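You operate a simulated robot arm through the tools that you are given. There is no shell and no other tool.

The job below is to be done with a simulated two-armed robot. You get a single attempt, and the scene is never put back.

JOB
Wipe up the spill on the sideboard top with the pink cloth and put it back.
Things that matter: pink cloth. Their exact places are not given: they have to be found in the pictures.

It is judged by the outcome, as a careful person would: the job done as asked, and still so three seconds after it is handed in. It fails if anything else is knocked over, pushed out of place, dropped, spilled or broken. Flat cloth is picked up by pressing the open fingertips on it (5 to 10 N) and closing them slowly along it; thin cloth reads only 2 to 8 mm in the jaws.

ROBOT AND FRAMES
Two 6-joint arms with two-finger parallel grippers on one trunk, on a base that moves. Base frame: it is fixed to the floor where the robot stands at the start and does not move with it; the origin is under the middle of the robot, x ahead of it, y to its left, z up. Units: mm, degrees, N and s.
The left shoulder is at the start at [60, 187, 1072], the right one opposite. With the tool pointing down near the work surface each hand reaches from about 280 to 620 mm from the robot's upright axis, wherever it stands, measured 20 degrees to its own side. Places, roughly: pink cloth [-3100, -300, 900]. Payload 1.57 kg a hand.
The TCP of each hand is the grasp point between the finger pads, 30 mm short of the fingertips. In the tool frame z runs along the fingers and y along their closing line. The gripper opens to 110 mm. The fingers are 24 mm wide and 12 mm thick; the gripper's body (48 by 112 mm) begins 78 mm behind the TCP.
Orientation is that of the tool frame in the base frame, as [roll, pitch, yaw] about the fixed x, y, z axes, in that order (R = Rz(yaw) Ry(pitch) Rx(roll)). With the fingers straight down and closing along the base's y, the tool's x points along the base's -x, its y along +y and its z along -z.

CONTROLS
- The arms move only by the tool servo_tool. It takes "left_increments", "right_increments" or both (then of equal length, played together; a hand with none holds still); each is text: rows parted by semicolons, each of 7 numbers parted by spaces: the shift along the tool's x, y, z in m, then the turn, a rotation vector about the tool's x, y, z in degrees, then the opening, from 0 (shut) to 1 (fully open). In form: x y z wx wy wz hand; .... A call has 1 to 20 rows; each row shifts and turns the commanded pose from where the row before left it, along the tool's axes as they then stand. A row lasts 0.2 s, in which the tool goes at most 50 mm and 8.6 degrees; a call with a longer step from one row to the next is refused whole, and so is a gripper value outside its range. A pose out of reach is approached as far as the arm can. The call stops where the force on the tool passes 40 N (or 10 N more than at its start, if that is more) or the arm is blocked; 0.2 s more then pass. The fingers move at their own pace (about 153 mm/s each) and stop on an object; they squeeze with about 40 N. The grip force told is the motor's: it shows also when the fingers shut on nothing. Time passes only in rows, and 0.2 s behind the last, so rows that do not move let the fingers close. It gives the time, the measured TCP pose, the force on the tool (base axes), the opening and the grip force at its end, in the units of the frame above (readings bear some noise), with the torque about the TCP (base axes, N m) and any sound that the robot's microphone picked up.
- Cameras (640 x 400 px; columns grow to the right, rows downward): "scene" is now at [20, -12.4, 1619.7]; the picture's right is [-0.17, -0.99, 0.00], its down [-0.69, 0.12, -0.71] and it looks along [0.70, -0.12, -0.70] (base axes); focal length 281 px, centre (320, 200). "left" rides on the left gripper at [70, -16, -141] in its tool frame; the picture's right is [0.23, 0.97, 0.00], its down [-0.86, 0.20, -0.48] and it looks along [-0.47, 0.11, 0.88] (tool axes); focal length 222 px, centre (320, 200). "right" rides on the right gripper at [70, 16, -141] in its tool frame; the picture's right is [-0.23, 0.97, 0.00], its down [-0.86, -0.20, -0.48] and it looks along [-0.47, -0.11, 0.88] (tool axes); focal length 222 px, centre (320, 200).
- get_image(camera): a new picture of that camera. The clock stands still meanwhile.
- lift_body(by): slides the trunk up (or, below 0, down) by that many mm; the arms and the scene camera ride with it, the base frame stays. It gives what a move gives, with no picture.
- roll_base(legs): drives the robot by 1 to 6 legs, each [ahead, left, turn to the left] in mm, mm and degrees, along the robot's own axes; the way and the turn of a leg run together, so that a leg with both is an arc; at most 1500 mm and 180 degrees a leg. The arms and the cameras ride along, it lands a little off, and it stops where it bumps. It gives what a move gives.
- turn_head(pan, tilt): turns the head with the scene camera to pan (to the left, within 86 degrees either way) and tilt (down, from -29 to 69), counted from straight ahead of the robot. It gives what a move gives.
- point_at(camera, pixels): for up to 12 pixels [column, row] of the newest picture of that camera ("zoom" is the newest enlarged one), the place [x, y, z] in the base frame of the surface seen there, good to about 2 mm. The clock stands still meanwhile.
- inspect(camera, box): a new picture of the part [left, top, right, bottom] of that camera's present view, enlarged. The clock stands still meanwhile.
- sign_off(): hands the job in; it is judged then, once.

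Unless the task says otherwise, let go and move clear before handing in.

The tools are called after "Emit:" by a JSON object that holds its "name" and its "arguments". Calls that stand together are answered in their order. servo_tool: Moves the arms, as the interface text tells. Its arguments: {"type":"object","properties":{"left_increments":{"type":"string"},"right_increments":{"type":"string"}},"required":[]} The other tools are called the same way: lift_body (by) moves the trunk up or down; roll_base (legs) drives the base; turn_head (pan, tilt) turns the head that bears the scene camera; get_image (camera) takes a picture; point_at (camera, pixels) gives the place of the surface under pixels of a picture; inspect (camera, box) takes an enlarged picture of a part of a camera's view; sign_off () hands the job in.

At the start:

```text
time_s: 0.0
left_position: [418.0, 179.3, 1037.2]
left_tool_rot: [-179.9, 0.0, -180.0]
left_force: [0.9, -0.5, 0.7]
left_torque: [-0.01, -0.03, -0.02]
left_opening: 109.8
left_grip_force: 0.1
right_position: [361.5, -184.3, 1014.0]
right_tool_rot: [180.0, -0.1, -180.0]
right_force: [0.1, -0.9, -0.3]
right_torque: [0.0, 0.0, -0.02]
right_opening: 110.1
right_grip_force: 0.0
trunk travel left (down, up): [-700.0, 290.0]
robot x, y, heading: [0.7, 1.3, 0.1]
head pan, tilt (commanded): [-9.8, 44.8]
```

scene: 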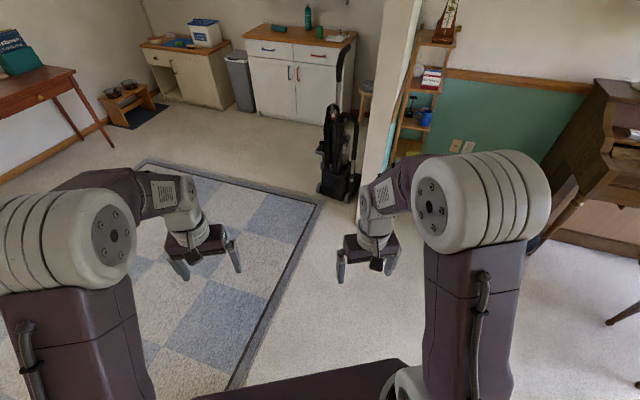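
right: 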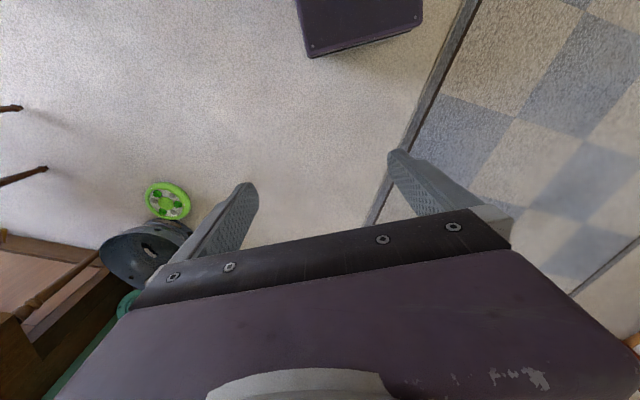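
left: 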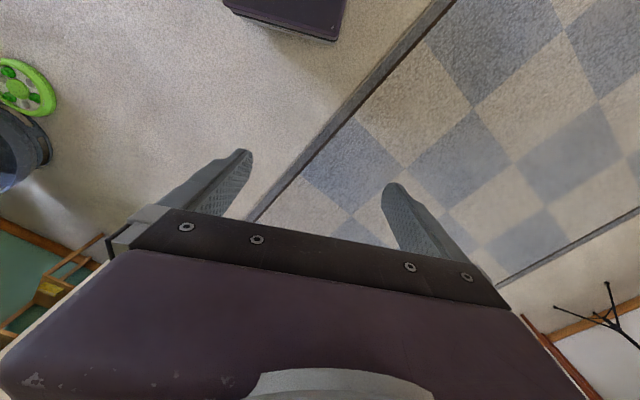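

The scene picture shows the room ahead of the robot; the cloth is about 3 m behind it. I'll first look to the sides with the head before turning around.

Emit:
{"name": "turn_head", "arguments": {"pan": 86, "tilt": 25}}

```text
time_s: 1.7
left_position: [418.9, 180.4, 1035.9]
left_tool_rot: [-180.0, 0.0, -179.9]
left_force: [-0.8, -0.1, 0.3]
left_torque: [0.02, -0.01, -0.02]
left_opening: 109.7
left_grip_force: 0.1
right_position: [362.1, -185.4, 1013.2]
right_tool_rot: [-179.9, 0.0, -179.9]
right_force: [-0.7, 0.8, -0.2]
right_torque: [-0.02, 0.01, 0.04]
right_opening: 110.2
right_grip_force: 0.0
trunk travel left (down, up): [-700.0, 290.0]
robot x, y, heading: [-2.3, -4.6, 0.2]
head pan, tilt (commanded): [85.9, 25.0]
```

The head is now turned left; I'll take a picture there.

Emit:
{"name": "get_image", "arguments": {"camera": "scene"}}

```text
taken
```

scene: 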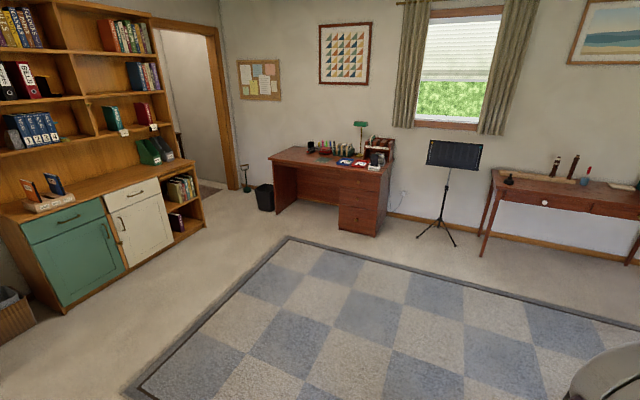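

The left side shows a bookshelf behind-left and open carpet. Now the right side.

Emit:
{"name": "turn_head", "arguments": {"pan": -86, "tilt": 25}}

Emit:
{"name": "get_image", "arguments": {"camera": "scene"}}

```text
time_s: 4.3
left_position: [418.5, 181.0, 1036.6]
left_tool_rot: [-180.0, 0.0, 180.0]
left_force: [0.8, -0.5, 0.7]
left_torque: [-0.02, 0.02, -0.02]
left_opening: 109.9
left_grip_force: 0.1
right_position: [360.7, -185.1, 1012.7]
right_tool_rot: [180.0, 0.0, 180.0]
right_force: [-0.2, 0.0, -1.1]
right_torque: [-0.01, 0.0, 0.02]
right_opening: 109.9
right_grip_force: 0.1
trunk travel left (down, up): [-700.0, 290.0]
robot x, y, heading: [4.8, 2.7, 0.2]
head pan, tilt (commanded): [-85.9, 25.0]
```

```text
taken
```

scene: 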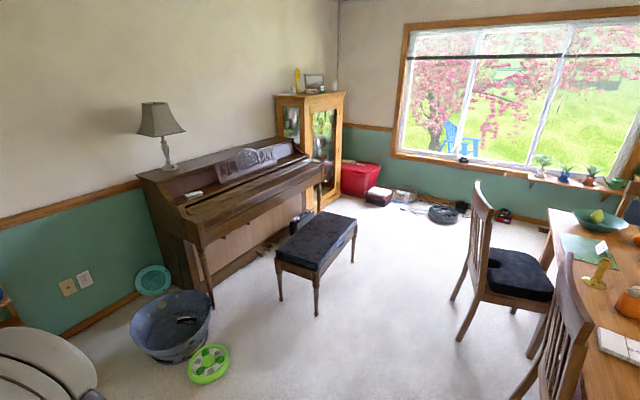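

On the right there's a piano, a bucket, chairs and a table. Let me measure nearby obstacles before turning around.

Emit:
{"name": "point_at", "arguments": {"camera": "scene", "pixels": [[170, 355], [205, 375], [315, 310], [468, 335], [520, 390], [600, 350], [500, 290], [570, 230]]}}

Emit:
{"name": "roll_base", "arguments": {"legs": [[0, 0, -90]]}}

```text
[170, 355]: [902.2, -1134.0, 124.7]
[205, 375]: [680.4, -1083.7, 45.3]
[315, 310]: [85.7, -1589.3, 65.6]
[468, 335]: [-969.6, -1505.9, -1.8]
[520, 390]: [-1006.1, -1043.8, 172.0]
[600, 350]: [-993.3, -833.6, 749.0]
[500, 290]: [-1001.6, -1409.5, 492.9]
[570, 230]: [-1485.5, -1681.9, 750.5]
```

```text
time_s: 8.6
left_position: [174.0, -421.8, 1037.1]
left_tool_rot: [-180.0, -0.1, 89.1]
left_force: [-0.1, 0.9, 0.2]
left_torque: [-0.03, 0.0, -0.02]
left_opening: 109.8
left_grip_force: 0.0
right_position: [-190.5, -357.8, 1011.6]
right_tool_rot: [-180.0, 0.0, 89.1]
right_force: [-0.8, -0.1, -0.3]
right_torque: [0.02, 0.02, -0.02]
right_opening: 110.0
right_grip_force: 0.0
trunk travel left (down, up): [-700.0, 290.0]
robot x, y, heading: [-1.1, -3.8, -91.1]
head pan, tilt (commanded): [-85.9, 25.0]
```

The turn succeeded; the robot now faces -y and the head looks toward -x. I'll take a picture of where the cloth should be.

Emit:
{"name": "get_image", "arguments": {"camera": "scene"}}

```text
taken
```

scene: 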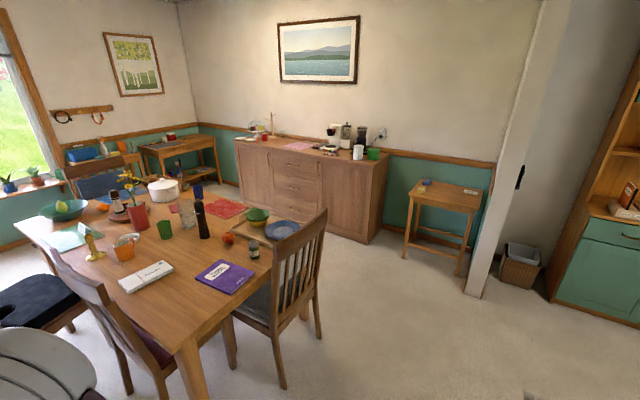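

The sideboard is at pixels (235-390, 135-245) with something pink at about (300,146). Let me zoom in and measure it and the aisle obstacles.

Emit:
{"name": "inspect", "arguments": {"camera": "scene", "box": [225, 110, 405, 222]}}

Emit:
{"name": "point_at", "arguments": {"camera": "scene", "pixels": [[300, 146], [238, 138], [364, 243], [276, 340], [282, 388], [320, 338], [405, 255], [465, 275], [475, 297], [360, 350], [325, 215], [386, 160]]}}

```text
3.56 times, centred on (315, 166) of scene
```

zoom: 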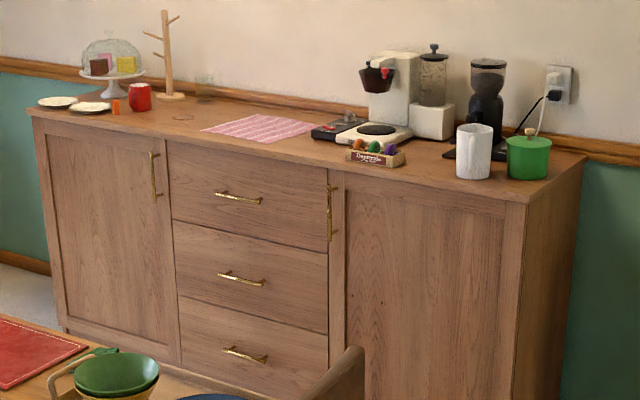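

```text
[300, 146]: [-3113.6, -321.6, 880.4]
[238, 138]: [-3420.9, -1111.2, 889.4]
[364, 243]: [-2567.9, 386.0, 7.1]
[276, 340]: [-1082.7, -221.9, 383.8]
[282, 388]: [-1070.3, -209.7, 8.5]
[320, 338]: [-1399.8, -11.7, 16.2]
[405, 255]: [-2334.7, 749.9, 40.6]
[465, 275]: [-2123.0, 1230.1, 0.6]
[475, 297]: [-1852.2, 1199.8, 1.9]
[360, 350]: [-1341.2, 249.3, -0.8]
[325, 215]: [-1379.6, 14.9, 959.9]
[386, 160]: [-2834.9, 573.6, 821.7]
```

The pink cloth is at zoom (260,127) and a faint ring mark at zoom (183,117) may be the spill. I'll measure the sideboard edges and items.

Emit:
{"name": "point_at", "arguments": {"camera": "zoom", "pixels": [[32, 112], [522, 203], [583, 157], [260, 127], [205, 130], [275, 142], [312, 123], [245, 115], [183, 117], [375, 158], [330, 135], [140, 100]]}}

Emit:
{"name": "inspect", "arguments": {"camera": "scene", "box": [225, 110, 325, 172]}}

```text
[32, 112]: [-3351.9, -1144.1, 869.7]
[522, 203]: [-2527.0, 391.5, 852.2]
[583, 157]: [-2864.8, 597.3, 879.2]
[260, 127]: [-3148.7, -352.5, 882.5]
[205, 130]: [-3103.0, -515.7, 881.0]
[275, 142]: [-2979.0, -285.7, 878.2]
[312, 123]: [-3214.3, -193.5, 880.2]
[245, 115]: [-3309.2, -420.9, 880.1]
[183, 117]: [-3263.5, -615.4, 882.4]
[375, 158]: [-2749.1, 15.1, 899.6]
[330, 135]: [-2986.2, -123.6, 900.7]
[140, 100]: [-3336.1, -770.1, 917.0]
```

```text
6.40 times, centred on (275, 141) of scene
```

zoom: 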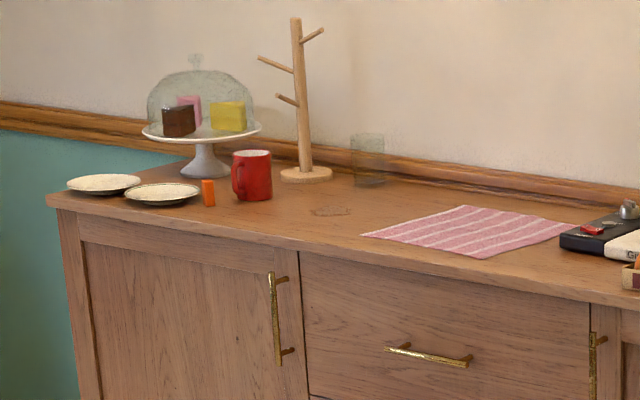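

The ring-shaped spill is at zoom (330,211), left of the cloth, with a clear glass at (368,160) and a red mug nearby. I'll take a fresh scene picture and measure the table and chair extents to plan a route.

Emit:
{"name": "get_image", "arguments": {"camera": "scene"}}

Emit:
{"name": "point_at", "arguments": {"camera": "scene", "pixels": [[17, 220], [178, 345], [100, 190], [322, 212], [255, 210], [200, 195], [160, 195], [100, 175], [240, 232], [300, 320], [318, 335], [250, 262]]}}

Emit:
{"name": "point_at", "arguments": {"camera": "zoom", "pixels": [[330, 211], [310, 211], [350, 211], [330, 206], [330, 216], [368, 180], [250, 200], [305, 175], [575, 235], [485, 258], [465, 206], [363, 236]]}}

```text
taken
```

scene: 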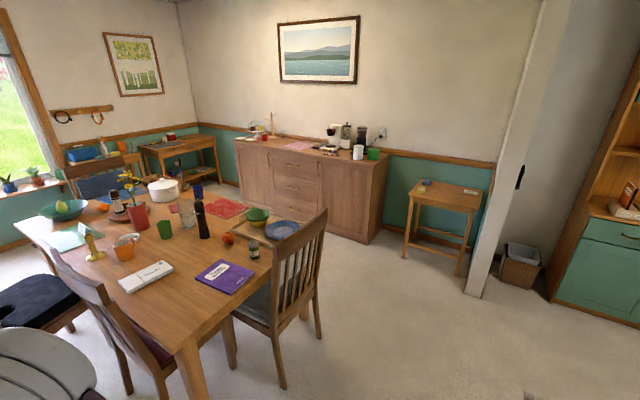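

```text
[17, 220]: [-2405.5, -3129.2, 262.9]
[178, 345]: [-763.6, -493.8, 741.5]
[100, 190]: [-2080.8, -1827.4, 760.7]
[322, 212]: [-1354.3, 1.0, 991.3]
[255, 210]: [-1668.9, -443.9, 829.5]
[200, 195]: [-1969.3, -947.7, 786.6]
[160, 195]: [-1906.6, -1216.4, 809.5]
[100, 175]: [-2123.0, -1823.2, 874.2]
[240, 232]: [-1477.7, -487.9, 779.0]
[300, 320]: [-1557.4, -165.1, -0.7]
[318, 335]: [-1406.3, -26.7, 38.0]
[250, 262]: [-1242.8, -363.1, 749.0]
```

```text
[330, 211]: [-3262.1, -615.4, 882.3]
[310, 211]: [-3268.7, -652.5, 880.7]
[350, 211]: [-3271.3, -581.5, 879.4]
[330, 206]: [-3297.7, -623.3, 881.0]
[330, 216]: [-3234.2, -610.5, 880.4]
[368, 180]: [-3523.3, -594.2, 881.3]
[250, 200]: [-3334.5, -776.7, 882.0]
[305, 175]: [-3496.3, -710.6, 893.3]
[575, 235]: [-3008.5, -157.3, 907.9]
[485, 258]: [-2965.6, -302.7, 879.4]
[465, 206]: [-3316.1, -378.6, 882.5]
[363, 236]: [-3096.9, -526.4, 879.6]
```

The spill is at about [-3265, -617, 880], some 80 mm across, and the cloth spans corners [-3100,-526], [-2966,-303], [-3214,-193], [-3316,-379]. The sideboard faces direction (0.88,-0.47), so I turn to heading ≈152° and look at the route.

Emit:
{"name": "roll_base", "arguments": {"legs": [[0, 0, -117]]}}

Emit:
{"name": "turn_head", "arguments": {"pan": 25, "tilt": 30}}

Emit:
{"name": "get_image", "arguments": {"camera": "scene"}}

```text
time_s: 13.8
left_position: [-454.1, 33.7, 1036.2]
left_tool_rot: [-180.0, 0.1, -27.7]
left_force: [-0.1, 1.2, 0.2]
left_torque: [0.01, -0.04, 0.0]
left_opening: 109.9
left_grip_force: 0.1
right_position: [-235.1, 330.4, 1012.8]
right_tool_rot: [180.0, 0.1, -27.6]
right_force: [1.5, 0.1, 0.9]
right_torque: [0.02, 0.0, -0.01]
right_opening: 109.8
right_grip_force: 0.1
trunk travel left (down, up): [-700.0, 290.0]
robot x, y, heading: [1.1, 1.4, 152.6]
head pan, tilt (commanded): [-85.9, 25.0]
```

```text
time_s: 15.7
left_position: [-453.4, 33.8, 1036.3]
left_tool_rot: [-180.0, 0.1, -27.6]
left_force: [0.4, 0.4, -0.1]
left_torque: [-0.02, -0.03, -0.01]
left_opening: 109.9
left_grip_force: 0.0
right_position: [-234.3, 329.8, 1013.1]
right_tool_rot: [-180.0, -0.1, -27.7]
right_force: [0.4, -0.3, -0.3]
right_torque: [0.01, -0.01, 0.0]
right_opening: 109.9
right_grip_force: 0.0
trunk travel left (down, up): [-700.0, 290.0]
robot x, y, heading: [-1.2, -1.9, 152.5]
head pan, tilt (commanded): [25.0, 30.0]
```

```text
taken
```

scene: 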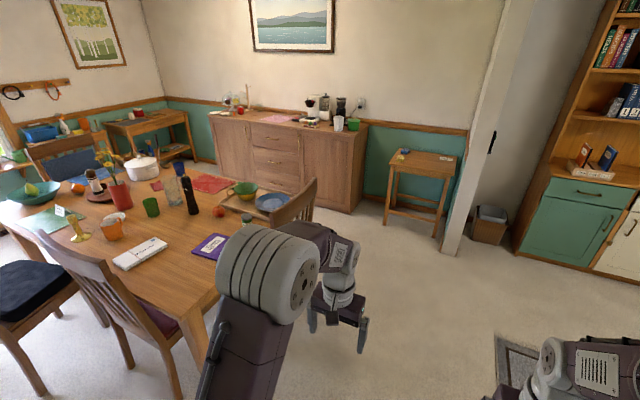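

The way straight ahead (pixels 330-500, 200-380) is clear of the chair at (290,215) by about 0.6 m. I drive ahead 1450 mm and look.

Emit:
{"name": "roll_base", "arguments": {"legs": [[1450, 0, 0]]}}

Emit:
{"name": "turn_head", "arguments": {"pan": 60, "tilt": 35}}

Emit:
{"name": "get_image", "arguments": {"camera": "scene"}}

```text
time_s: 22.9
left_position: [-1735.0, 730.9, 1036.4]
left_tool_rot: [180.0, 0.0, -28.8]
left_force: [-0.5, -0.4, 0.2]
left_torque: [0.04, 0.01, -0.01]
left_opening: 109.9
left_grip_force: 0.0
right_position: [-1509.2, 1022.6, 1013.5]
right_tool_rot: [-180.0, 0.0, -28.7]
right_force: [0.2, -0.6, 0.1]
right_torque: [-0.01, 0.02, -0.01]
right_opening: 110.1
right_grip_force: 0.0
trunk travel left (down, up): [-700.0, 290.0]
robot x, y, heading: [-1282.0, 684.0, 151.4]
head pan, tilt (commanded): [25.0, 30.0]
```

```text
time_s: 23.9
left_position: [-1735.7, 730.0, 1036.2]
left_tool_rot: [180.0, -0.1, -28.9]
left_force: [0.3, 0.8, -0.8]
left_torque: [-0.01, 0.02, -0.02]
left_opening: 109.9
left_grip_force: 0.0
right_position: [-1509.9, 1022.3, 1011.9]
right_tool_rot: [180.0, 0.0, -28.8]
right_force: [0.0, -0.5, 0.1]
right_torque: [-0.04, 0.01, -0.01]
right_opening: 109.9
right_grip_force: 0.1
trunk travel left (down, up): [-700.0, 290.0]
robot x, y, heading: [-1279.7, 685.4, 151.3]
head pan, tilt (commanded): [60.0, 35.0]
```

```text
taken
```

scene: 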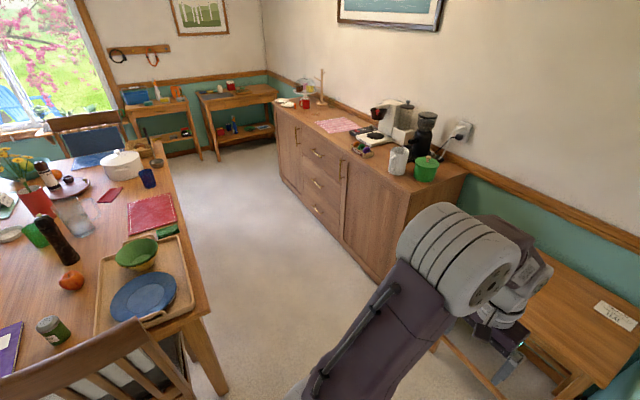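

The aisle between the table (left, edge pixel (185,250)) and the sideboard is clear. I'll measure its width.

Emit:
{"name": "point_at", "arguments": {"camera": "scene", "pixels": [[208, 310], [158, 145], [225, 395], [130, 325], [185, 385], [275, 102], [405, 193], [467, 178], [380, 280], [255, 220], [440, 345], [160, 160]]}}

Emit:
{"name": "inspect", "arguments": {"camera": "scene", "box": [265, 60, 481, 195]}}

```text
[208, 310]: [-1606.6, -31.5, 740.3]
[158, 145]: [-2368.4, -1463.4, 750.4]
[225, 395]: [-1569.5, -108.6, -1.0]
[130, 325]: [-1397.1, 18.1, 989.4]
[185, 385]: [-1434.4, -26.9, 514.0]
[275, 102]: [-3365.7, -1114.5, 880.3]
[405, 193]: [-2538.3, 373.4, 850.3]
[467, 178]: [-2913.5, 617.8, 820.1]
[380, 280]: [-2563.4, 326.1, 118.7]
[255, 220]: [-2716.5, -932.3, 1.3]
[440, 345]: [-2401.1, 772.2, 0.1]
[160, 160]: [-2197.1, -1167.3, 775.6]
```

```text
2.96 times, centred on (373, 128) of scene
```

zoom: 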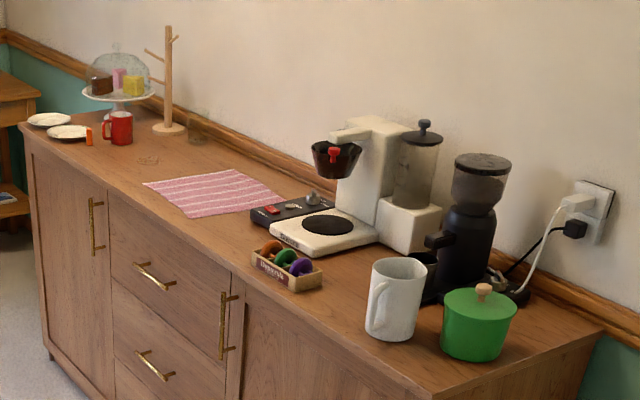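

The aisle is about 1010 mm wide (table corner [-1607,-31] vs. sideboard front line [-3366,-1114]–[-2538,373]), and parallel; the facing heading is ≈151°. I'll go ahead-left, then sideways left along the aisle.

Emit:
{"name": "roll_base", "arguments": {"legs": [[390, 340, 0], [0, 900, 0]]}}

Emit:
{"name": "turn_head", "arguments": {"pan": 45, "tilt": 40}}

Emit:
{"name": "get_image", "arguments": {"camera": "scene"}}

```text
time_s: 31.2
left_position: [-2671.4, -152.0, 1036.7]
left_tool_rot: [180.0, 0.0, -28.7]
left_force: [-0.5, 0.7, 0.1]
left_torque: [-0.03, 0.04, -0.02]
left_opening: 110.0
left_grip_force: 0.0
right_position: [-2445.5, 141.0, 1013.0]
right_tool_rot: [179.9, 0.0, -28.7]
right_force: [-0.3, -0.3, 0.7]
right_torque: [0.0, -0.01, 0.02]
right_opening: 109.8
right_grip_force: 0.0
trunk travel left (down, up): [-700.0, 290.0]
robot x, y, heading: [-2221.5, -197.0, 151.3]
head pan, tilt (commanded): [60.0, 35.0]
```

```text
time_s: 32.0
left_position: [-2672.0, -152.5, 1036.5]
left_tool_rot: [-179.9, 0.1, -28.7]
left_force: [0.8, 0.5, -0.8]
left_torque: [-0.01, -0.01, 0.01]
left_opening: 110.0
left_grip_force: 0.0
right_position: [-2446.7, 139.8, 1013.4]
right_tool_rot: [180.0, -0.1, -28.8]
right_force: [0.9, 0.0, -0.2]
right_torque: [-0.02, 0.0, -0.01]
right_opening: 109.9
right_grip_force: 0.0
trunk travel left (down, up): [-700.0, 290.0]
robot x, y, heading: [-2217.0, -197.0, 151.2]
head pan, tilt (commanded): [45.0, 40.0]
```

```text
taken
```

scene: 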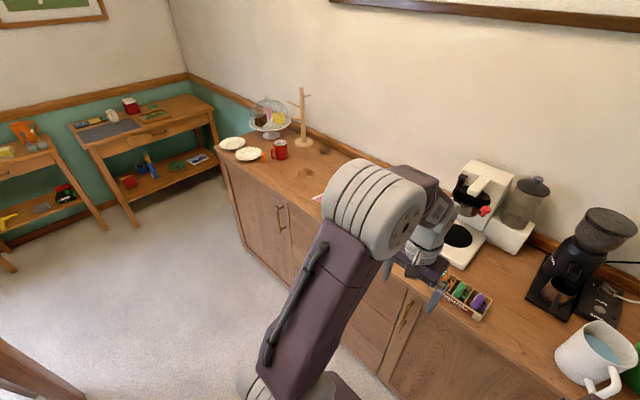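

The robot stands 555 mm in front of the sideboard edge and the spill shows at about (305,172). I slide 865 mm further left to be in front of it.

Emit:
{"name": "roll_base", "arguments": {"legs": [[0, 865, 0]]}}

Emit:
{"name": "turn_head", "arguments": {"pan": -10, "tilt": 45}}

Emit:
{"name": "get_image", "arguments": {"camera": "scene"}}

```text
time_s: 36.7
left_position: [-3095.4, -921.4, 1036.3]
left_tool_rot: [-180.0, 0.0, -28.9]
left_force: [1.0, 0.8, 0.2]
left_torque: [-0.02, 0.03, -0.02]
left_opening: 109.8
left_grip_force: 0.1
right_position: [-2868.8, -630.7, 1013.9]
right_tool_rot: [-179.9, -0.1, -28.9]
right_force: [1.3, -0.6, -0.1]
right_torque: [0.0, 0.02, 0.01]
right_opening: 110.0
right_grip_force: 0.1
trunk travel left (down, up): [-700.0, 290.0]
robot x, y, heading: [-2643.3, -965.3, 151.1]
head pan, tilt (commanded): [45.0, 40.0]
```

```text
time_s: 37.9
left_position: [-3095.2, -921.3, 1036.4]
left_tool_rot: [-180.0, 0.0, -29.0]
left_force: [-0.3, -0.6, -0.5]
left_torque: [0.01, 0.03, -0.01]
left_opening: 110.0
left_grip_force: 0.0
right_position: [-2868.1, -629.5, 1013.3]
right_tool_rot: [180.0, 0.0, -28.9]
right_force: [-0.6, 0.6, 0.0]
right_torque: [0.0, 0.01, -0.01]
right_opening: 109.9
right_grip_force: 0.1
trunk travel left (down, up): [-700.0, 290.0]
robot x, y, heading: [-2645.5, -968.3, 151.0]
head pan, tilt (commanded): [-10.0, 45.0]
```

```text
taken
```

scene: 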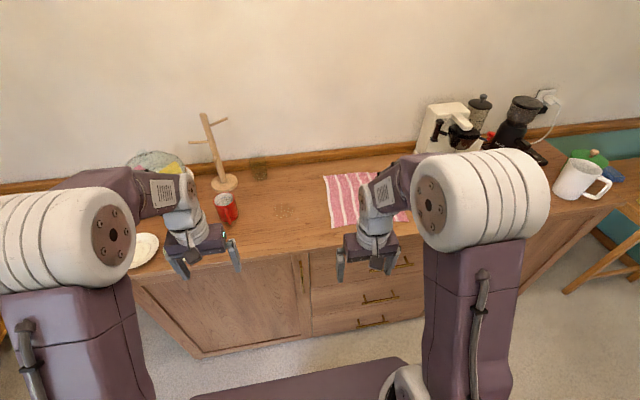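

The view now shows the spill at (285,211), the cloth at (360,197), the glass at (260,168) and the red mug at (225,208). I zoom in and measure.

Emit:
{"name": "inspect", "arguments": {"camera": "scene", "box": [180, 130, 420, 280]}}

Emit:
{"name": "point_at", "arguments": {"camera": "zoom", "pixels": [[278, 217], [262, 217], [294, 217], [278, 203], [278, 232], [384, 124], [480, 118], [400, 253], [212, 128], [212, 98], [120, 210], [128, 170]]}}

```text
2.67 times, centred on (300, 205) of scene
```

zoom: 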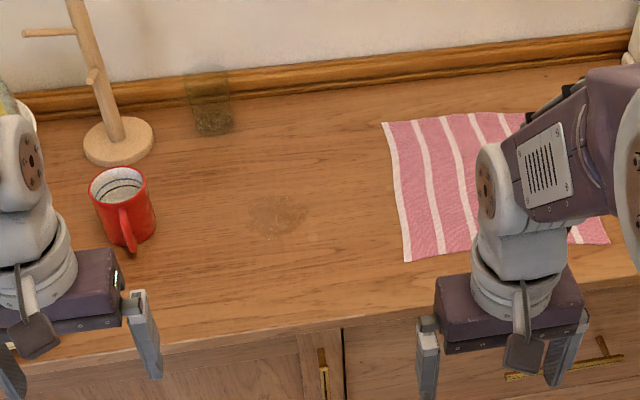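

```text
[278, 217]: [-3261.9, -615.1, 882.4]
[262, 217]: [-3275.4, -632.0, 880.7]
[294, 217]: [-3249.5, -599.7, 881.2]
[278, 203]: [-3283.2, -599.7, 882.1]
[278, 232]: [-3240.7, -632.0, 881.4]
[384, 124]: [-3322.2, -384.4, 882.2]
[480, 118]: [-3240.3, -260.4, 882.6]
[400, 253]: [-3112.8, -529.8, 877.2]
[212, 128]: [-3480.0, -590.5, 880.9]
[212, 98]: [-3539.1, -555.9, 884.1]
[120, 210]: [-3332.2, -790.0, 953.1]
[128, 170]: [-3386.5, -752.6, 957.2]
```

The spill spans roughly ±43 mm by ±36 mm around [-3262,-615]; the glass base is near [-3480,-590] and the mug handle points toward the robot. Before closing in I check how far the robot's own base sticks out (purple slab at (300,385)).

Emit:
{"name": "point_at", "arguments": {"camera": "scene", "pixels": [[300, 378], [395, 360], [230, 392], [345, 370], [190, 356], [300, 340], [315, 330], [420, 310]]}}

Emit:
{"name": "get_image", "arguments": {"camera": "right"}}

```text
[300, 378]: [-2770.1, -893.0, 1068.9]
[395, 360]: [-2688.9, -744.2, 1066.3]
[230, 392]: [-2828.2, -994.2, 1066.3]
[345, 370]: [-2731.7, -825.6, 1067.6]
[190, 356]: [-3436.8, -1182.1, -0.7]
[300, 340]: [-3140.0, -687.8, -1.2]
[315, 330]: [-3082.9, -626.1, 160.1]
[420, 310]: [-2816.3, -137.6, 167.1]
```

```text
taken
```

right: 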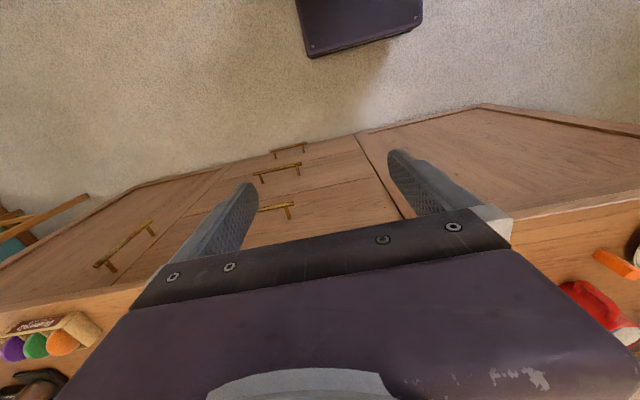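

The right hand camera shows the robot's base slab at the top (300-420, 0-55). I measure its front edge.

Emit:
{"name": "point_at", "arguments": {"camera": "right", "pixels": [[310, 50], [360, 45], [420, 28], [340, 20], [315, 57], [420, 5]]}}

```text
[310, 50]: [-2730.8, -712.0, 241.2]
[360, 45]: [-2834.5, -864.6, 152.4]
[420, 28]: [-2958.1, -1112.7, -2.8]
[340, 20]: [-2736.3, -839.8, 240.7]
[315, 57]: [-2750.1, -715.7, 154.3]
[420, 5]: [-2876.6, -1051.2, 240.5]
```

The base front reaches about 215 mm ahead of the axis, so I can stand 300 mm from the sideboard edge. First I pull the idle left hand back and up, raise the trunk 130 mm, then advance 255 mm.

Emit:
{"name": "servo_tool", "arguments": {"left_increments": "0.035 0 -0.015 0 0 0 1; 0.035 0 -0.015 0 0 0 1; 0.035 0 -0.015 0 0 0 1; 0.035 0 -0.015 0 0 0 1"}}

Emit:
{"name": "lift_body", "arguments": {"by": 130}}

Emit:
{"name": "roll_base", "arguments": {"legs": [[255, 0, 0]]}}

Emit:
{"name": "get_image", "arguments": {"camera": "scene"}}

Emit:
{"name": "get_image", "arguments": {"camera": "right"}}

```text
time_s: 38.9
left_position: [-2972.0, -989.6, 1094.4]
left_tool_rot: [-180.0, 0.1, -28.9]
left_force: [2.0, -0.2, -0.7]
left_torque: [0.02, 0.05, -0.01]
left_opening: 110.3
left_grip_force: 0.1
right_position: [-2868.3, -631.8, 1013.3]
right_tool_rot: [-179.9, 0.1, -28.9]
right_force: [0.8, -0.1, 0.0]
right_torque: [0.05, 0.03, -0.01]
right_opening: 109.8
right_grip_force: 0.2
trunk travel left (down, up): [-700.0, 290.0]
robot x, y, heading: [-2645.8, -966.4, 151.0]
head pan, tilt (commanded): [-10.0, 45.0]
```

```text
time_s: 40.5
left_position: [-2974.6, -987.4, 1224.3]
left_tool_rot: [179.9, -0.1, -29.0]
left_force: [-0.1, -0.2, 0.6]
left_torque: [0.01, 0.0, -0.03]
left_opening: 110.0
left_grip_force: 0.1
right_position: [-2869.4, -631.9, 1142.9]
right_tool_rot: [-180.0, 0.1, -28.9]
right_force: [0.2, -0.5, -0.1]
right_torque: [-0.04, 0.0, -0.01]
right_opening: 110.1
right_grip_force: 0.1
trunk travel left (down, up): [-830.0, 160.0]
robot x, y, heading: [-2644.2, -965.7, 151.3]
head pan, tilt (commanded): [-10.0, 45.0]
```

```text
time_s: 42.3
left_position: [-3195.3, -865.2, 1225.2]
left_tool_rot: [-179.9, 0.1, -29.2]
left_force: [0.1, -0.1, 0.1]
left_torque: [0.01, 0.02, 0.0]
left_opening: 110.0
left_grip_force: 0.1
right_position: [-3088.5, -507.8, 1143.9]
right_tool_rot: [-180.0, 0.2, -29.0]
right_force: [0.2, 0.3, -0.2]
right_torque: [0.0, 0.01, 0.03]
right_opening: 110.0
right_grip_force: 0.1
trunk travel left (down, up): [-830.0, 160.0]
robot x, y, heading: [-2862.9, -848.1, 150.8]
head pan, tilt (commanded): [-10.0, 45.0]
```

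```text
taken
```

scene: 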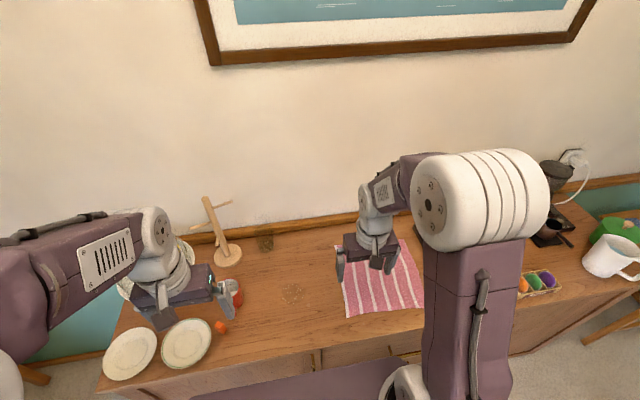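

```text
taken
```

right: 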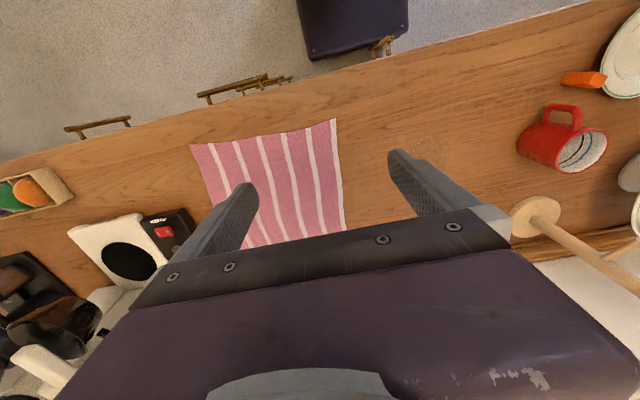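

The right-hand picture shows the cloth with corners at (190,144), (335,118), (345,232) and the fourth hidden under the finger. I measure cloth, scale and spill exactly.

Emit:
{"name": "point_at", "arguments": {"camera": "right", "pixels": [[192, 146], [334, 121], [343, 228], [338, 175], [265, 135], [275, 190], [428, 152], [412, 140], [448, 160], [155, 218], [560, 140], [385, 42]]}}

Emit:
{"name": "inspect", "arguments": {"camera": "right", "box": [160, 90, 480, 290]}}

```text
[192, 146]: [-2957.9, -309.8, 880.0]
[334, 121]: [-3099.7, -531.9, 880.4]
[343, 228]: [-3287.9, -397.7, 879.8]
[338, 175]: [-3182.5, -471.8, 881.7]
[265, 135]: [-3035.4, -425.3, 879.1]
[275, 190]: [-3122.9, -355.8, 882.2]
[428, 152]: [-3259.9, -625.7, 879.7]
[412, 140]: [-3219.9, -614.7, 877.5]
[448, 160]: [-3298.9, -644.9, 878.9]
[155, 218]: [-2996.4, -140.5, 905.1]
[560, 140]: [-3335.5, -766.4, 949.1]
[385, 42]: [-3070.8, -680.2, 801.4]
```

```text
2.00 times, centred on (320, 190) of right
```

zoom: 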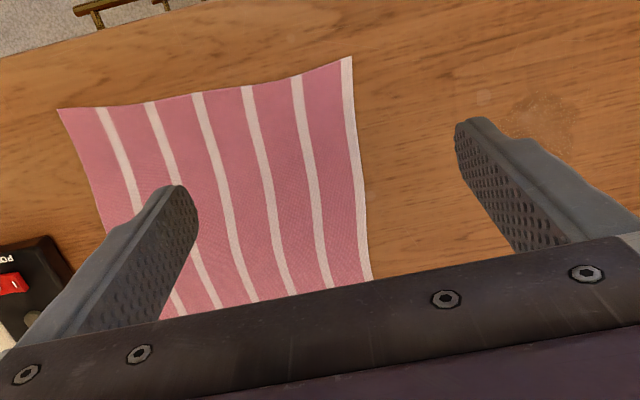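

The cloth's left edge runs from [-3100,-532] to about [-3320,-382]. I move the right hand over the middle of that edge (target [-3174,-431]), opening cut to ~36 mm, stopping ~50 mm above the cloth.

Emit:
{"name": "servo_tool", "arguments": {"right_increments": "-0.028 -0.0063 0 0 0 0 0.33; -0.028 -0.0063 0.02 0 0 0 0.33; -0.028 -0.0063 0.04 0 0 0 0.33; -0.0285 -0.0063 0.04 0 0 0 0.33; 0 0 0.04 0 0 0 0.33; 0 0 0.04 0 0 0 0.33; 0 0 0 0 0 0 0.33"}}

Emit:
{"name": "get_image", "arguments": {"camera": "right"}}

Emit:
{"name": "get_image", "arguments": {"camera": "scene"}}

```text
time_s: 43.9
left_position: [-3196.2, -864.2, 1225.1]
left_tool_rot: [-180.0, -0.1, -29.1]
left_force: [0.5, 0.2, 1.0]
left_torque: [0.01, -0.02, 0.03]
left_opening: 109.8
left_grip_force: 0.0
right_position: [-3176.2, -429.0, 962.9]
right_tool_rot: [180.0, 0.0, -29.1]
right_force: [0.6, -0.1, -0.2]
right_torque: [0.01, 0.01, 0.0]
right_opening: 36.3
right_grip_force: 0.1
trunk travel left (down, up): [-830.0, 160.0]
robot x, y, heading: [-2863.6, -840.9, 150.6]
head pan, tilt (commanded): [-10.0, 45.0]
```

```text
taken
```

right: 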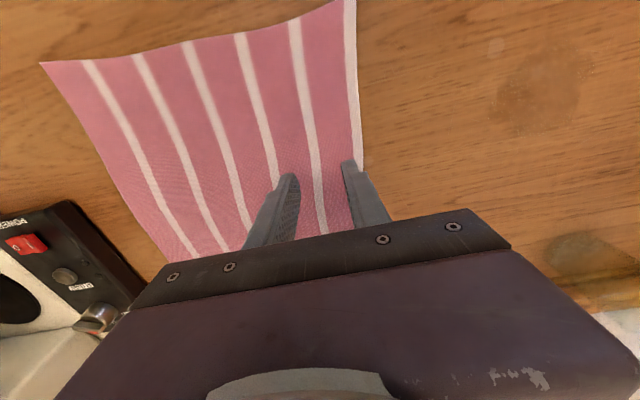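

```text
taken
```

scene: 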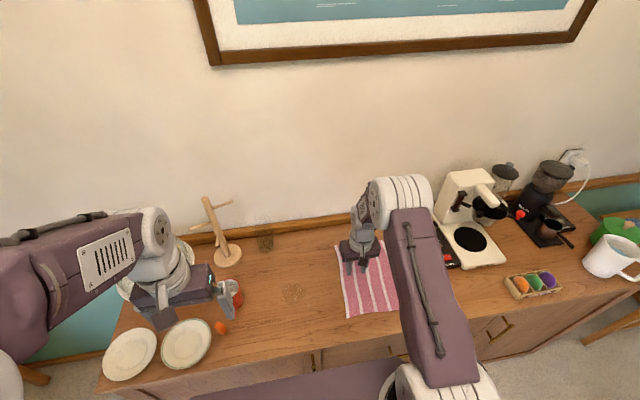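

The fingertips (293,175) and (350,165) are both over the cloth near its left edge. I descend to just above the cloth.

Emit:
{"name": "servo_tool", "arguments": {"right_increments": "0 0 0.02 0 0 0 0.33; 0 0 0.015 0 0 0 0.33; 0 0 0.008 0 0 0 0.33; 0 0 0.003 0 0 0 0.33; 0 0 0 0 0 0 0.33"}}

```text
time_s: 45.1
left_position: [-3195.8, -864.6, 1223.6]
left_tool_rot: [-180.0, 0.0, -29.0]
left_force: [0.4, 0.1, 0.1]
left_torque: [-0.01, -0.02, 0.0]
left_opening: 109.7
left_grip_force: 0.1
right_position: [-3176.6, -429.3, 917.1]
right_tool_rot: [-179.9, -0.1, -29.2]
right_force: [-0.1, -0.3, 0.4]
right_torque: [-0.04, 0.02, -0.01]
right_opening: 36.3
right_grip_force: 0.0
trunk travel left (down, up): [-830.0, 160.0]
robot x, y, heading: [-2864.8, -845.2, 150.5]
head pan, tilt (commanded): [-10.0, 45.0]
```

No contact yet at TCP z = 917. I go down in 2 mm steps.

Emit:
{"name": "servo_tool", "arguments": {"right_increments": "0 0 0.002 0 0 0 0.33; 0 0 0.002 0 0 0 0.33; 0 0 0.001 0 0 0 0.33; 0 0 0 0 0 0 0.33"}}

```text
time_s: 46.1
left_position: [-3196.6, -864.1, 1223.2]
left_tool_rot: [-180.0, 0.0, -29.1]
left_force: [0.1, -0.3, -1.0]
left_torque: [0.03, 0.02, -0.01]
left_opening: 110.2
left_grip_force: 0.0
right_position: [-3176.3, -430.5, 911.5]
right_tool_rot: [-180.0, 0.0, -29.1]
right_force: [0.6, 0.4, 0.7]
right_torque: [0.03, 0.01, 0.0]
right_opening: 36.2
right_grip_force: 0.0
trunk travel left (down, up): [-830.0, 160.0]
robot x, y, heading: [-2866.2, -846.1, 150.9]
head pan, tilt (commanded): [-10.0, 45.0]
```

Still almost no force at 911.5; I continue in 1 mm steps.

Emit:
{"name": "servo_tool", "arguments": {"right_increments": "0 0 0.001 0 0 0 0.33; 0 0 0.001 0 0 0 0.33; 0 0 0 0 0 0 0.33"}}

```text
time_s: 46.9
left_position: [-3195.4, -864.4, 1225.1]
left_tool_rot: [180.0, 0.1, -29.1]
left_force: [-1.1, -0.3, 0.4]
left_torque: [-0.01, 0.01, 0.0]
left_opening: 110.1
left_grip_force: 0.0
right_position: [-3175.4, -430.2, 911.8]
right_tool_rot: [-180.0, 0.1, -29.1]
right_force: [2.8, 1.8, 13.4]
right_torque: [-0.08, 0.02, 0.04]
right_opening: 35.5
right_grip_force: 0.0
trunk travel left (down, up): [-830.0, 160.0]
robot x, y, heading: [-2866.8, -841.0, 150.8]
head pan, tilt (commanded): [-10.0, 45.0]
```

Contact: 13.4 N downward press, a bit more than wanted. I back off ~0.7 mm and then close slowly along the cloth.

Emit:
{"name": "servo_tool", "arguments": {"right_increments": "0 0 -0.0007 0 0 0 0.33; 0 0 0 0 0 0 0.31; 0 0 0 0 0 0 0.29; 0 0 0 0 0 0 0.27; 0 0 0 0 0 0 0.25; 0 0 0 0 0 0 0.23; 0 0 0 0 0 0 0.21"}}

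```text
time_s: 48.5
left_position: [-3195.4, -864.2, 1225.1]
left_tool_rot: [-180.0, 0.1, -29.1]
left_force: [0.1, 0.6, -1.4]
left_torque: [0.02, -0.02, -0.01]
left_opening: 110.2
left_grip_force: 0.0
right_position: [-3176.4, -431.7, 911.5]
right_tool_rot: [-179.9, 0.0, -29.1]
right_force: [-0.8, 0.3, 11.5]
right_torque: [-0.09, 0.01, -0.02]
right_opening: 22.7
right_grip_force: 0.1
trunk travel left (down, up): [-830.0, 160.0]
robot x, y, heading: [-2863.5, -844.2, 150.8]
head pan, tilt (commanded): [-10.0, 45.0]
```

The press is 11.5 N and the fingers have closed to 22.7 mm; let me check that the cloth is gathering between them.

Emit:
{"name": "inspect", "arguments": {"camera": "right", "box": [220, 80, 460, 230]}}

```text
2.67 times, centred on (340, 155) of right
```

zoom: 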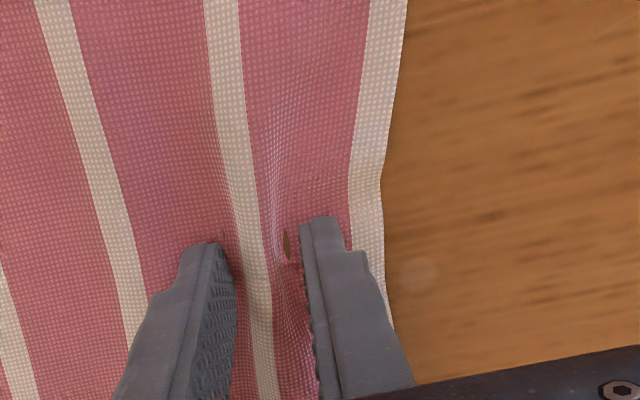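

The cloth is gathering into a fold between the fingers (zoom (260,280)). I keep closing slowly to shut.

Emit:
{"name": "servo_tool", "arguments": {"right_increments": "0 0 0 0 0 0 0.19; 0 0 0 0 0 0 0.17; 0 0 0 0 0 0 0.15; 0 0 0 0 0 0 0.13; 0 0 0 0 0 0 0.11; 0 0 0 0 0 0 0.09; 0 0 0 0 0 0 0.07; 0 0 0 0 0 0 0.05; 0 0 0 0 0 0 0.03; 0 0 0 0 0 0 0.01; 0 0 0 0 0 0 0; 0 0 0 0 0 0 0; 0 0 0 0 0 0 0"}}

Emit:
{"name": "inspect", "arguments": {"camera": "right", "box": [220, 80, 460, 230]}}

```text
time_s: 51.3
left_position: [-3194.8, -865.4, 1224.1]
left_tool_rot: [-180.0, 0.1, -29.1]
left_force: [-0.2, 0.1, 0.2]
left_torque: [0.02, -0.04, 0.0]
left_opening: 109.7
left_grip_force: 0.2
right_position: [-3175.6, -431.3, 912.3]
right_tool_rot: [180.0, -0.1, -29.1]
right_force: [-0.6, -1.1, 11.7]
right_torque: [-0.05, 0.07, -0.03]
right_opening: 6.9
right_grip_force: 26.5
trunk travel left (down, up): [-830.0, 160.0]
robot x, y, heading: [-2865.2, -843.8, 150.9]
head pan, tilt (commanded): [-10.0, 45.0]
```

```text
2.67 times, centred on (340, 155) of right
```

zoom: 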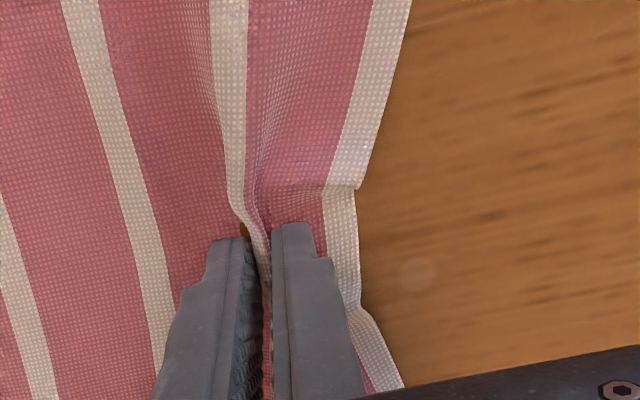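

Opening reads 6.9 mm with 26.5 N grip, so the fold is held. I lift 40 mm to confirm.

Emit:
{"name": "servo_tool", "arguments": {"right_increments": "0 0 -0.005 0 0 0 0; 0 0 -0.01 0 0 0 0; 0 0 -0.0125 0 0 0 0; 0 0 -0.0125 0 0 0 0; 0 0 0 0 0 0 0"}}

Emit:
{"name": "get_image", "arguments": {"camera": "right"}}

Emit:
{"name": "inspect", "arguments": {"camera": "scene", "box": [200, 200, 440, 350]}}

```text
time_s: 52.5
left_position: [-3196.0, -865.1, 1224.1]
left_tool_rot: [-179.9, 0.0, -29.1]
left_force: [-0.3, -0.3, -0.8]
left_torque: [0.01, 0.0, 0.02]
left_opening: 109.9
left_grip_force: 0.2
right_position: [-3176.5, -430.7, 950.7]
right_tool_rot: [-179.9, -0.1, -29.1]
right_force: [-0.7, -0.4, -0.5]
right_torque: [0.01, -0.01, 0.0]
right_opening: 2.0
right_grip_force: 23.8
trunk travel left (down, up): [-830.0, 160.0]
robot x, y, heading: [-2862.8, -843.5, 150.9]
head pan, tilt (commanded): [-10.0, 45.0]
```

```text
taken
```

right: 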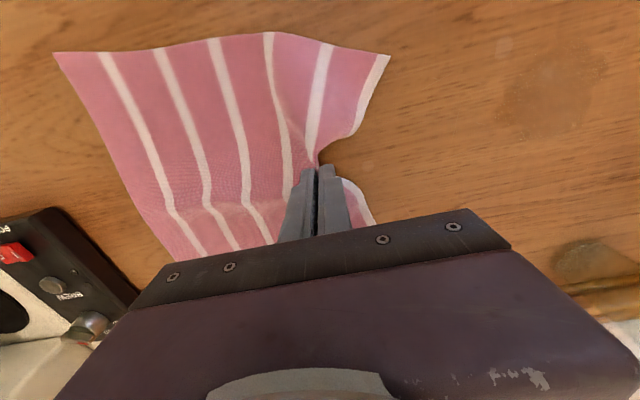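

```text
2.67 times, centred on (320, 275) of scene
```

zoom: 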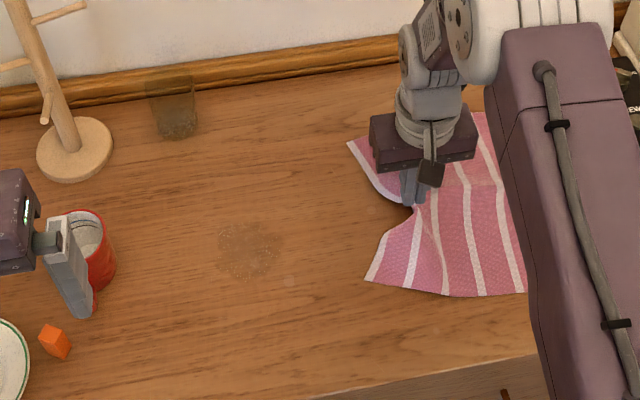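

The cloth is held (2.0 mm in the jaws, fold visible). I zoom in on the spill to get its exact outline and check the small light spot at zoom (287,281).

Emit:
{"name": "inspect", "arguments": {"camera": "scene", "box": [264, 269, 328, 309]}}

Emit:
{"name": "point_at", "arguments": {"camera": "zoom", "pixels": [[150, 130], [320, 200], [100, 200], [180, 60], [200, 300], [440, 350], [40, 40], [400, 250]]}}

```text
10.00 times, centred on (296, 289) of scene
```

zoom: 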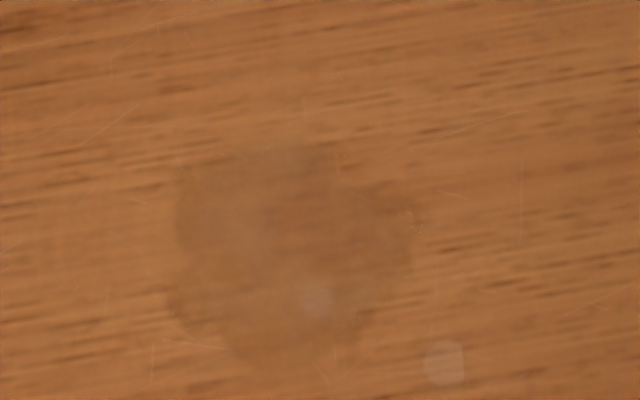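

```text
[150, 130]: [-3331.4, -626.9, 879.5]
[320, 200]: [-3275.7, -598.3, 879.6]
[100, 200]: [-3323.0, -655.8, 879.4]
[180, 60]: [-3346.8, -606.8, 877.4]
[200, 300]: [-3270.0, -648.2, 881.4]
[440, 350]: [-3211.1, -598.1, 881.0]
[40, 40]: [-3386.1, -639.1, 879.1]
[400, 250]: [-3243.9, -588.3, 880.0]
```

The spill covers roughly u 445–523, v 112–198 in sideboard coordinates; the faint spots look like light reflections. I now pull the cloth over to the right side of the spill, still about 15–20 mm above the top.

Emit:
{"name": "servo_tool", "arguments": {"right_increments": "0.011 0.03 0 0 0 0 0; 0.011 0.03 0 0 0 0 0; 0.011 0.03 -0 0 0 0 0; 0.011 0.03 0.01 0 0 0 0; 0.011 0.03 0.01 0 0 0 0; 0 0 0.01 0 0 0 0; 0 0 0 0 0 0 0"}}

Emit:
{"name": "get_image", "arguments": {"camera": "right"}}

Emit:
{"name": "inspect", "arguments": {"camera": "scene", "box": [200, 200, 440, 350]}}

```text
time_s: 54.1
left_position: [-3195.0, -864.4, 1223.6]
left_tool_rot: [180.0, -0.1, -29.1]
left_force: [-0.5, 0.4, 0.4]
left_torque: [-0.01, -0.02, 0.0]
left_opening: 109.7
left_grip_force: 0.1
right_position: [-3201.5, -588.7, 921.4]
right_tool_rot: [180.0, 0.0, -29.1]
right_force: [0.3, 0.3, 1.2]
right_torque: [-0.01, 0.01, 0.0]
right_opening: 2.1
right_grip_force: 23.9
trunk travel left (down, up): [-830.0, 160.0]
robot x, y, heading: [-2865.2, -840.3, 150.9]
head pan, tilt (commanded): [-10.0, 45.0]
```

```text
taken
```

right: 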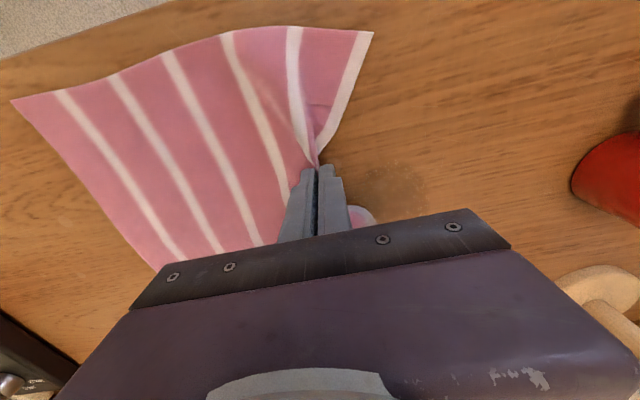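

```text
2.67 times, centred on (320, 275) of scene
```

zoom: 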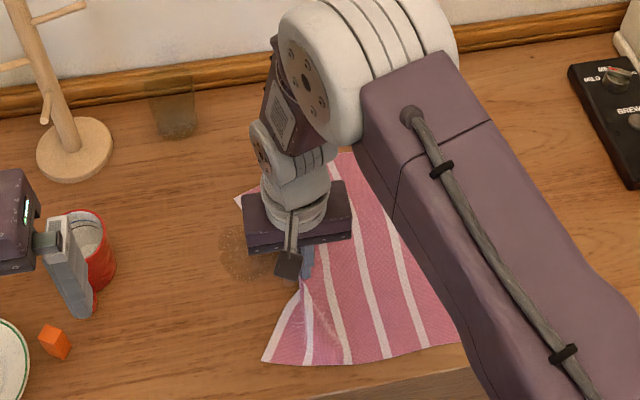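

The cloth follows and lies trailing right of the spill; TCP is at its right-front border. I lower to make contact.

Emit:
{"name": "servo_tool", "arguments": {"right_increments": "0 0 0.006 0 0 0 0; 0 0 0.003 0 0 0 0; 0 0 0.001 0 0 0 0; 0 0 0.001 0 0 0 0; 0 0 0 0 0 0 0"}}

```text
time_s: 55.4
left_position: [-3192.8, -864.5, 1225.0]
left_tool_rot: [180.0, 0.2, -29.2]
left_force: [0.1, -0.2, -0.2]
left_torque: [0.0, 0.0, 0.04]
left_opening: 110.1
left_grip_force: 0.2
right_position: [-3201.4, -588.3, 912.5]
right_tool_rot: [179.9, 0.4, -29.0]
right_force: [4.6, -0.6, 25.4]
right_torque: [0.13, -0.34, -0.06]
right_opening: 2.2
right_grip_force: 24.0
trunk travel left (down, up): [-830.0, 160.0]
robot x, y, heading: [-2862.8, -845.8, 151.0]
head pan, tilt (commanded): [-10.0, 45.0]
stopped in row 5 (right hand): the force on the tool passed its limit at 41 N (the readings are from after the stop); the commanded pose is now the measured one
```

The bunched cloth contacts slightly earlier: 25 N now. I back off 2 mm for a gentler press.

Emit:
{"name": "servo_tool", "arguments": {"right_increments": "0 0 -0.002 0 0 0 0; 0 0 0 0 0 0 0"}}

```text
time_s: 56.0
left_position: [-3195.1, -864.7, 1223.7]
left_tool_rot: [-180.0, 0.0, -29.1]
left_force: [-0.4, 0.2, -0.8]
left_torque: [-0.01, 0.03, -0.02]
left_opening: 110.1
left_grip_force: 0.0
right_position: [-3201.0, -589.5, 913.3]
right_tool_rot: [-180.0, 0.3, -29.1]
right_force: [1.3, -2.1, 10.6]
right_torque: [0.01, -0.13, -0.03]
right_opening: 2.4
right_grip_force: 23.6
trunk travel left (down, up): [-830.0, 160.0]
robot x, y, heading: [-2862.3, -842.7, 151.0]
head pan, tilt (commanded): [-10.0, 45.0]
```

10.6 N press: good. Now a pulling stroke leftward across the front lane of the spill.

Emit:
{"name": "servo_tool", "arguments": {"right_increments": "0 0.015 0 0 0 0 0; 0 0.015 0 0 0 0 0; 0 0.015 0 0 0 0 0; 0 0.015 0 0 0 0 0; 0 0.015 0 0 0 0 0; 0 0.015 0 0 0 0 0; 0 0.01 0 0 0 0 0; 0 0 0 0 0 0 0"}}

Emit:
{"name": "get_image", "arguments": {"camera": "right"}}

Emit:
{"name": "inspect", "arguments": {"camera": "scene", "box": [200, 200, 440, 350]}}

```text
time_s: 57.8
left_position: [-3194.8, -864.2, 1224.6]
left_tool_rot: [180.0, 0.0, -29.0]
left_force: [0.5, 0.2, 0.0]
left_torque: [-0.01, -0.01, -0.03]
left_opening: 110.2
left_grip_force: 0.0
right_position: [-3249.9, -675.3, 913.9]
right_tool_rot: [179.9, 0.3, -29.0]
right_force: [0.7, 1.0, 4.5]
right_torque: [0.03, -0.03, -0.02]
right_opening: 2.2
right_grip_force: 23.8
trunk travel left (down, up): [-830.0, 160.0]
robot x, y, heading: [-2866.1, -844.0, 150.8]
head pan, tilt (commanded): [-10.0, 45.0]
```

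```text
taken
```

right: 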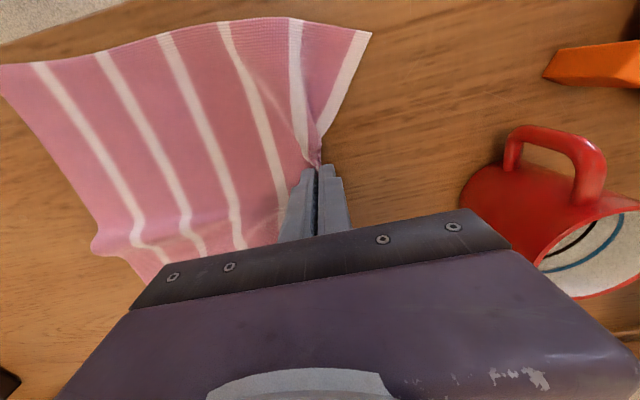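

```text
2.67 times, centred on (320, 275) of scene
```

zoom: 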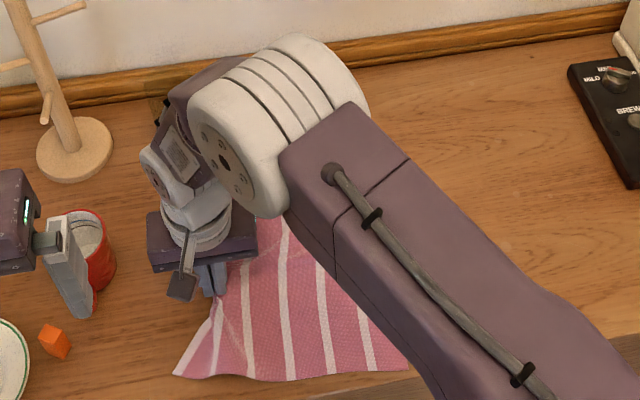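

The stroke went through with 4.5–10 N press and nothing touched. Now I lift, return to the right side one lane further back, and lower again.

Emit:
{"name": "servo_tool", "arguments": {"right_increments": "0 0 -0.02 0 0 0 0; -0.004 -0.02 -0.02 0 0 0 0; -0.004 -0.025 0 0 0 0 0; -0.005 -0.025 0 0 0 0 0; -0.005 -0.025 0.015 0 0 0 0; 0 0 0.015 0 0 0 0; 0 0 0.008 0 0 0 0; 0 0 0.002 0 0 0 0; 0 0 0 0 0 0 0"}}

Emit:
{"name": "get_image", "arguments": {"camera": "right"}}

```text
time_s: 59.8
left_position: [-3195.6, -864.9, 1223.8]
left_tool_rot: [-180.0, 0.1, -29.1]
left_force: [-0.5, -0.3, -0.8]
left_torque: [-0.03, 0.04, 0.01]
left_opening: 110.0
left_grip_force: 0.0
right_position: [-3221.7, -584.7, 914.0]
right_tool_rot: [179.9, 0.5, -29.2]
right_force: [-2.7, -0.3, 17.5]
right_torque: [-0.08, 0.11, -0.02]
right_opening: 2.3
right_grip_force: 23.8
trunk travel left (down, up): [-830.0, 160.0]
robot x, y, heading: [-2865.5, -844.4, 151.0]
head pan, tilt (commanded): [-10.0, 45.0]
```

```text
taken
```

right: 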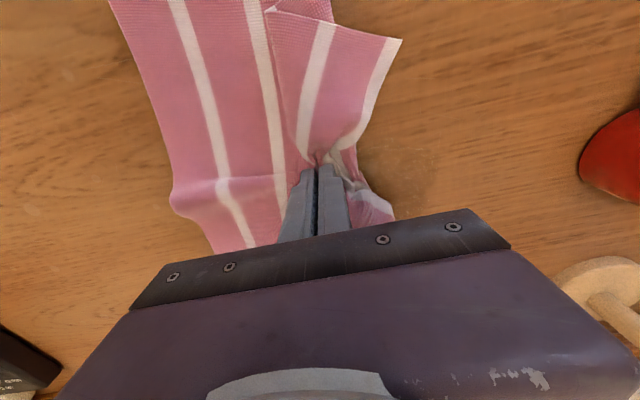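

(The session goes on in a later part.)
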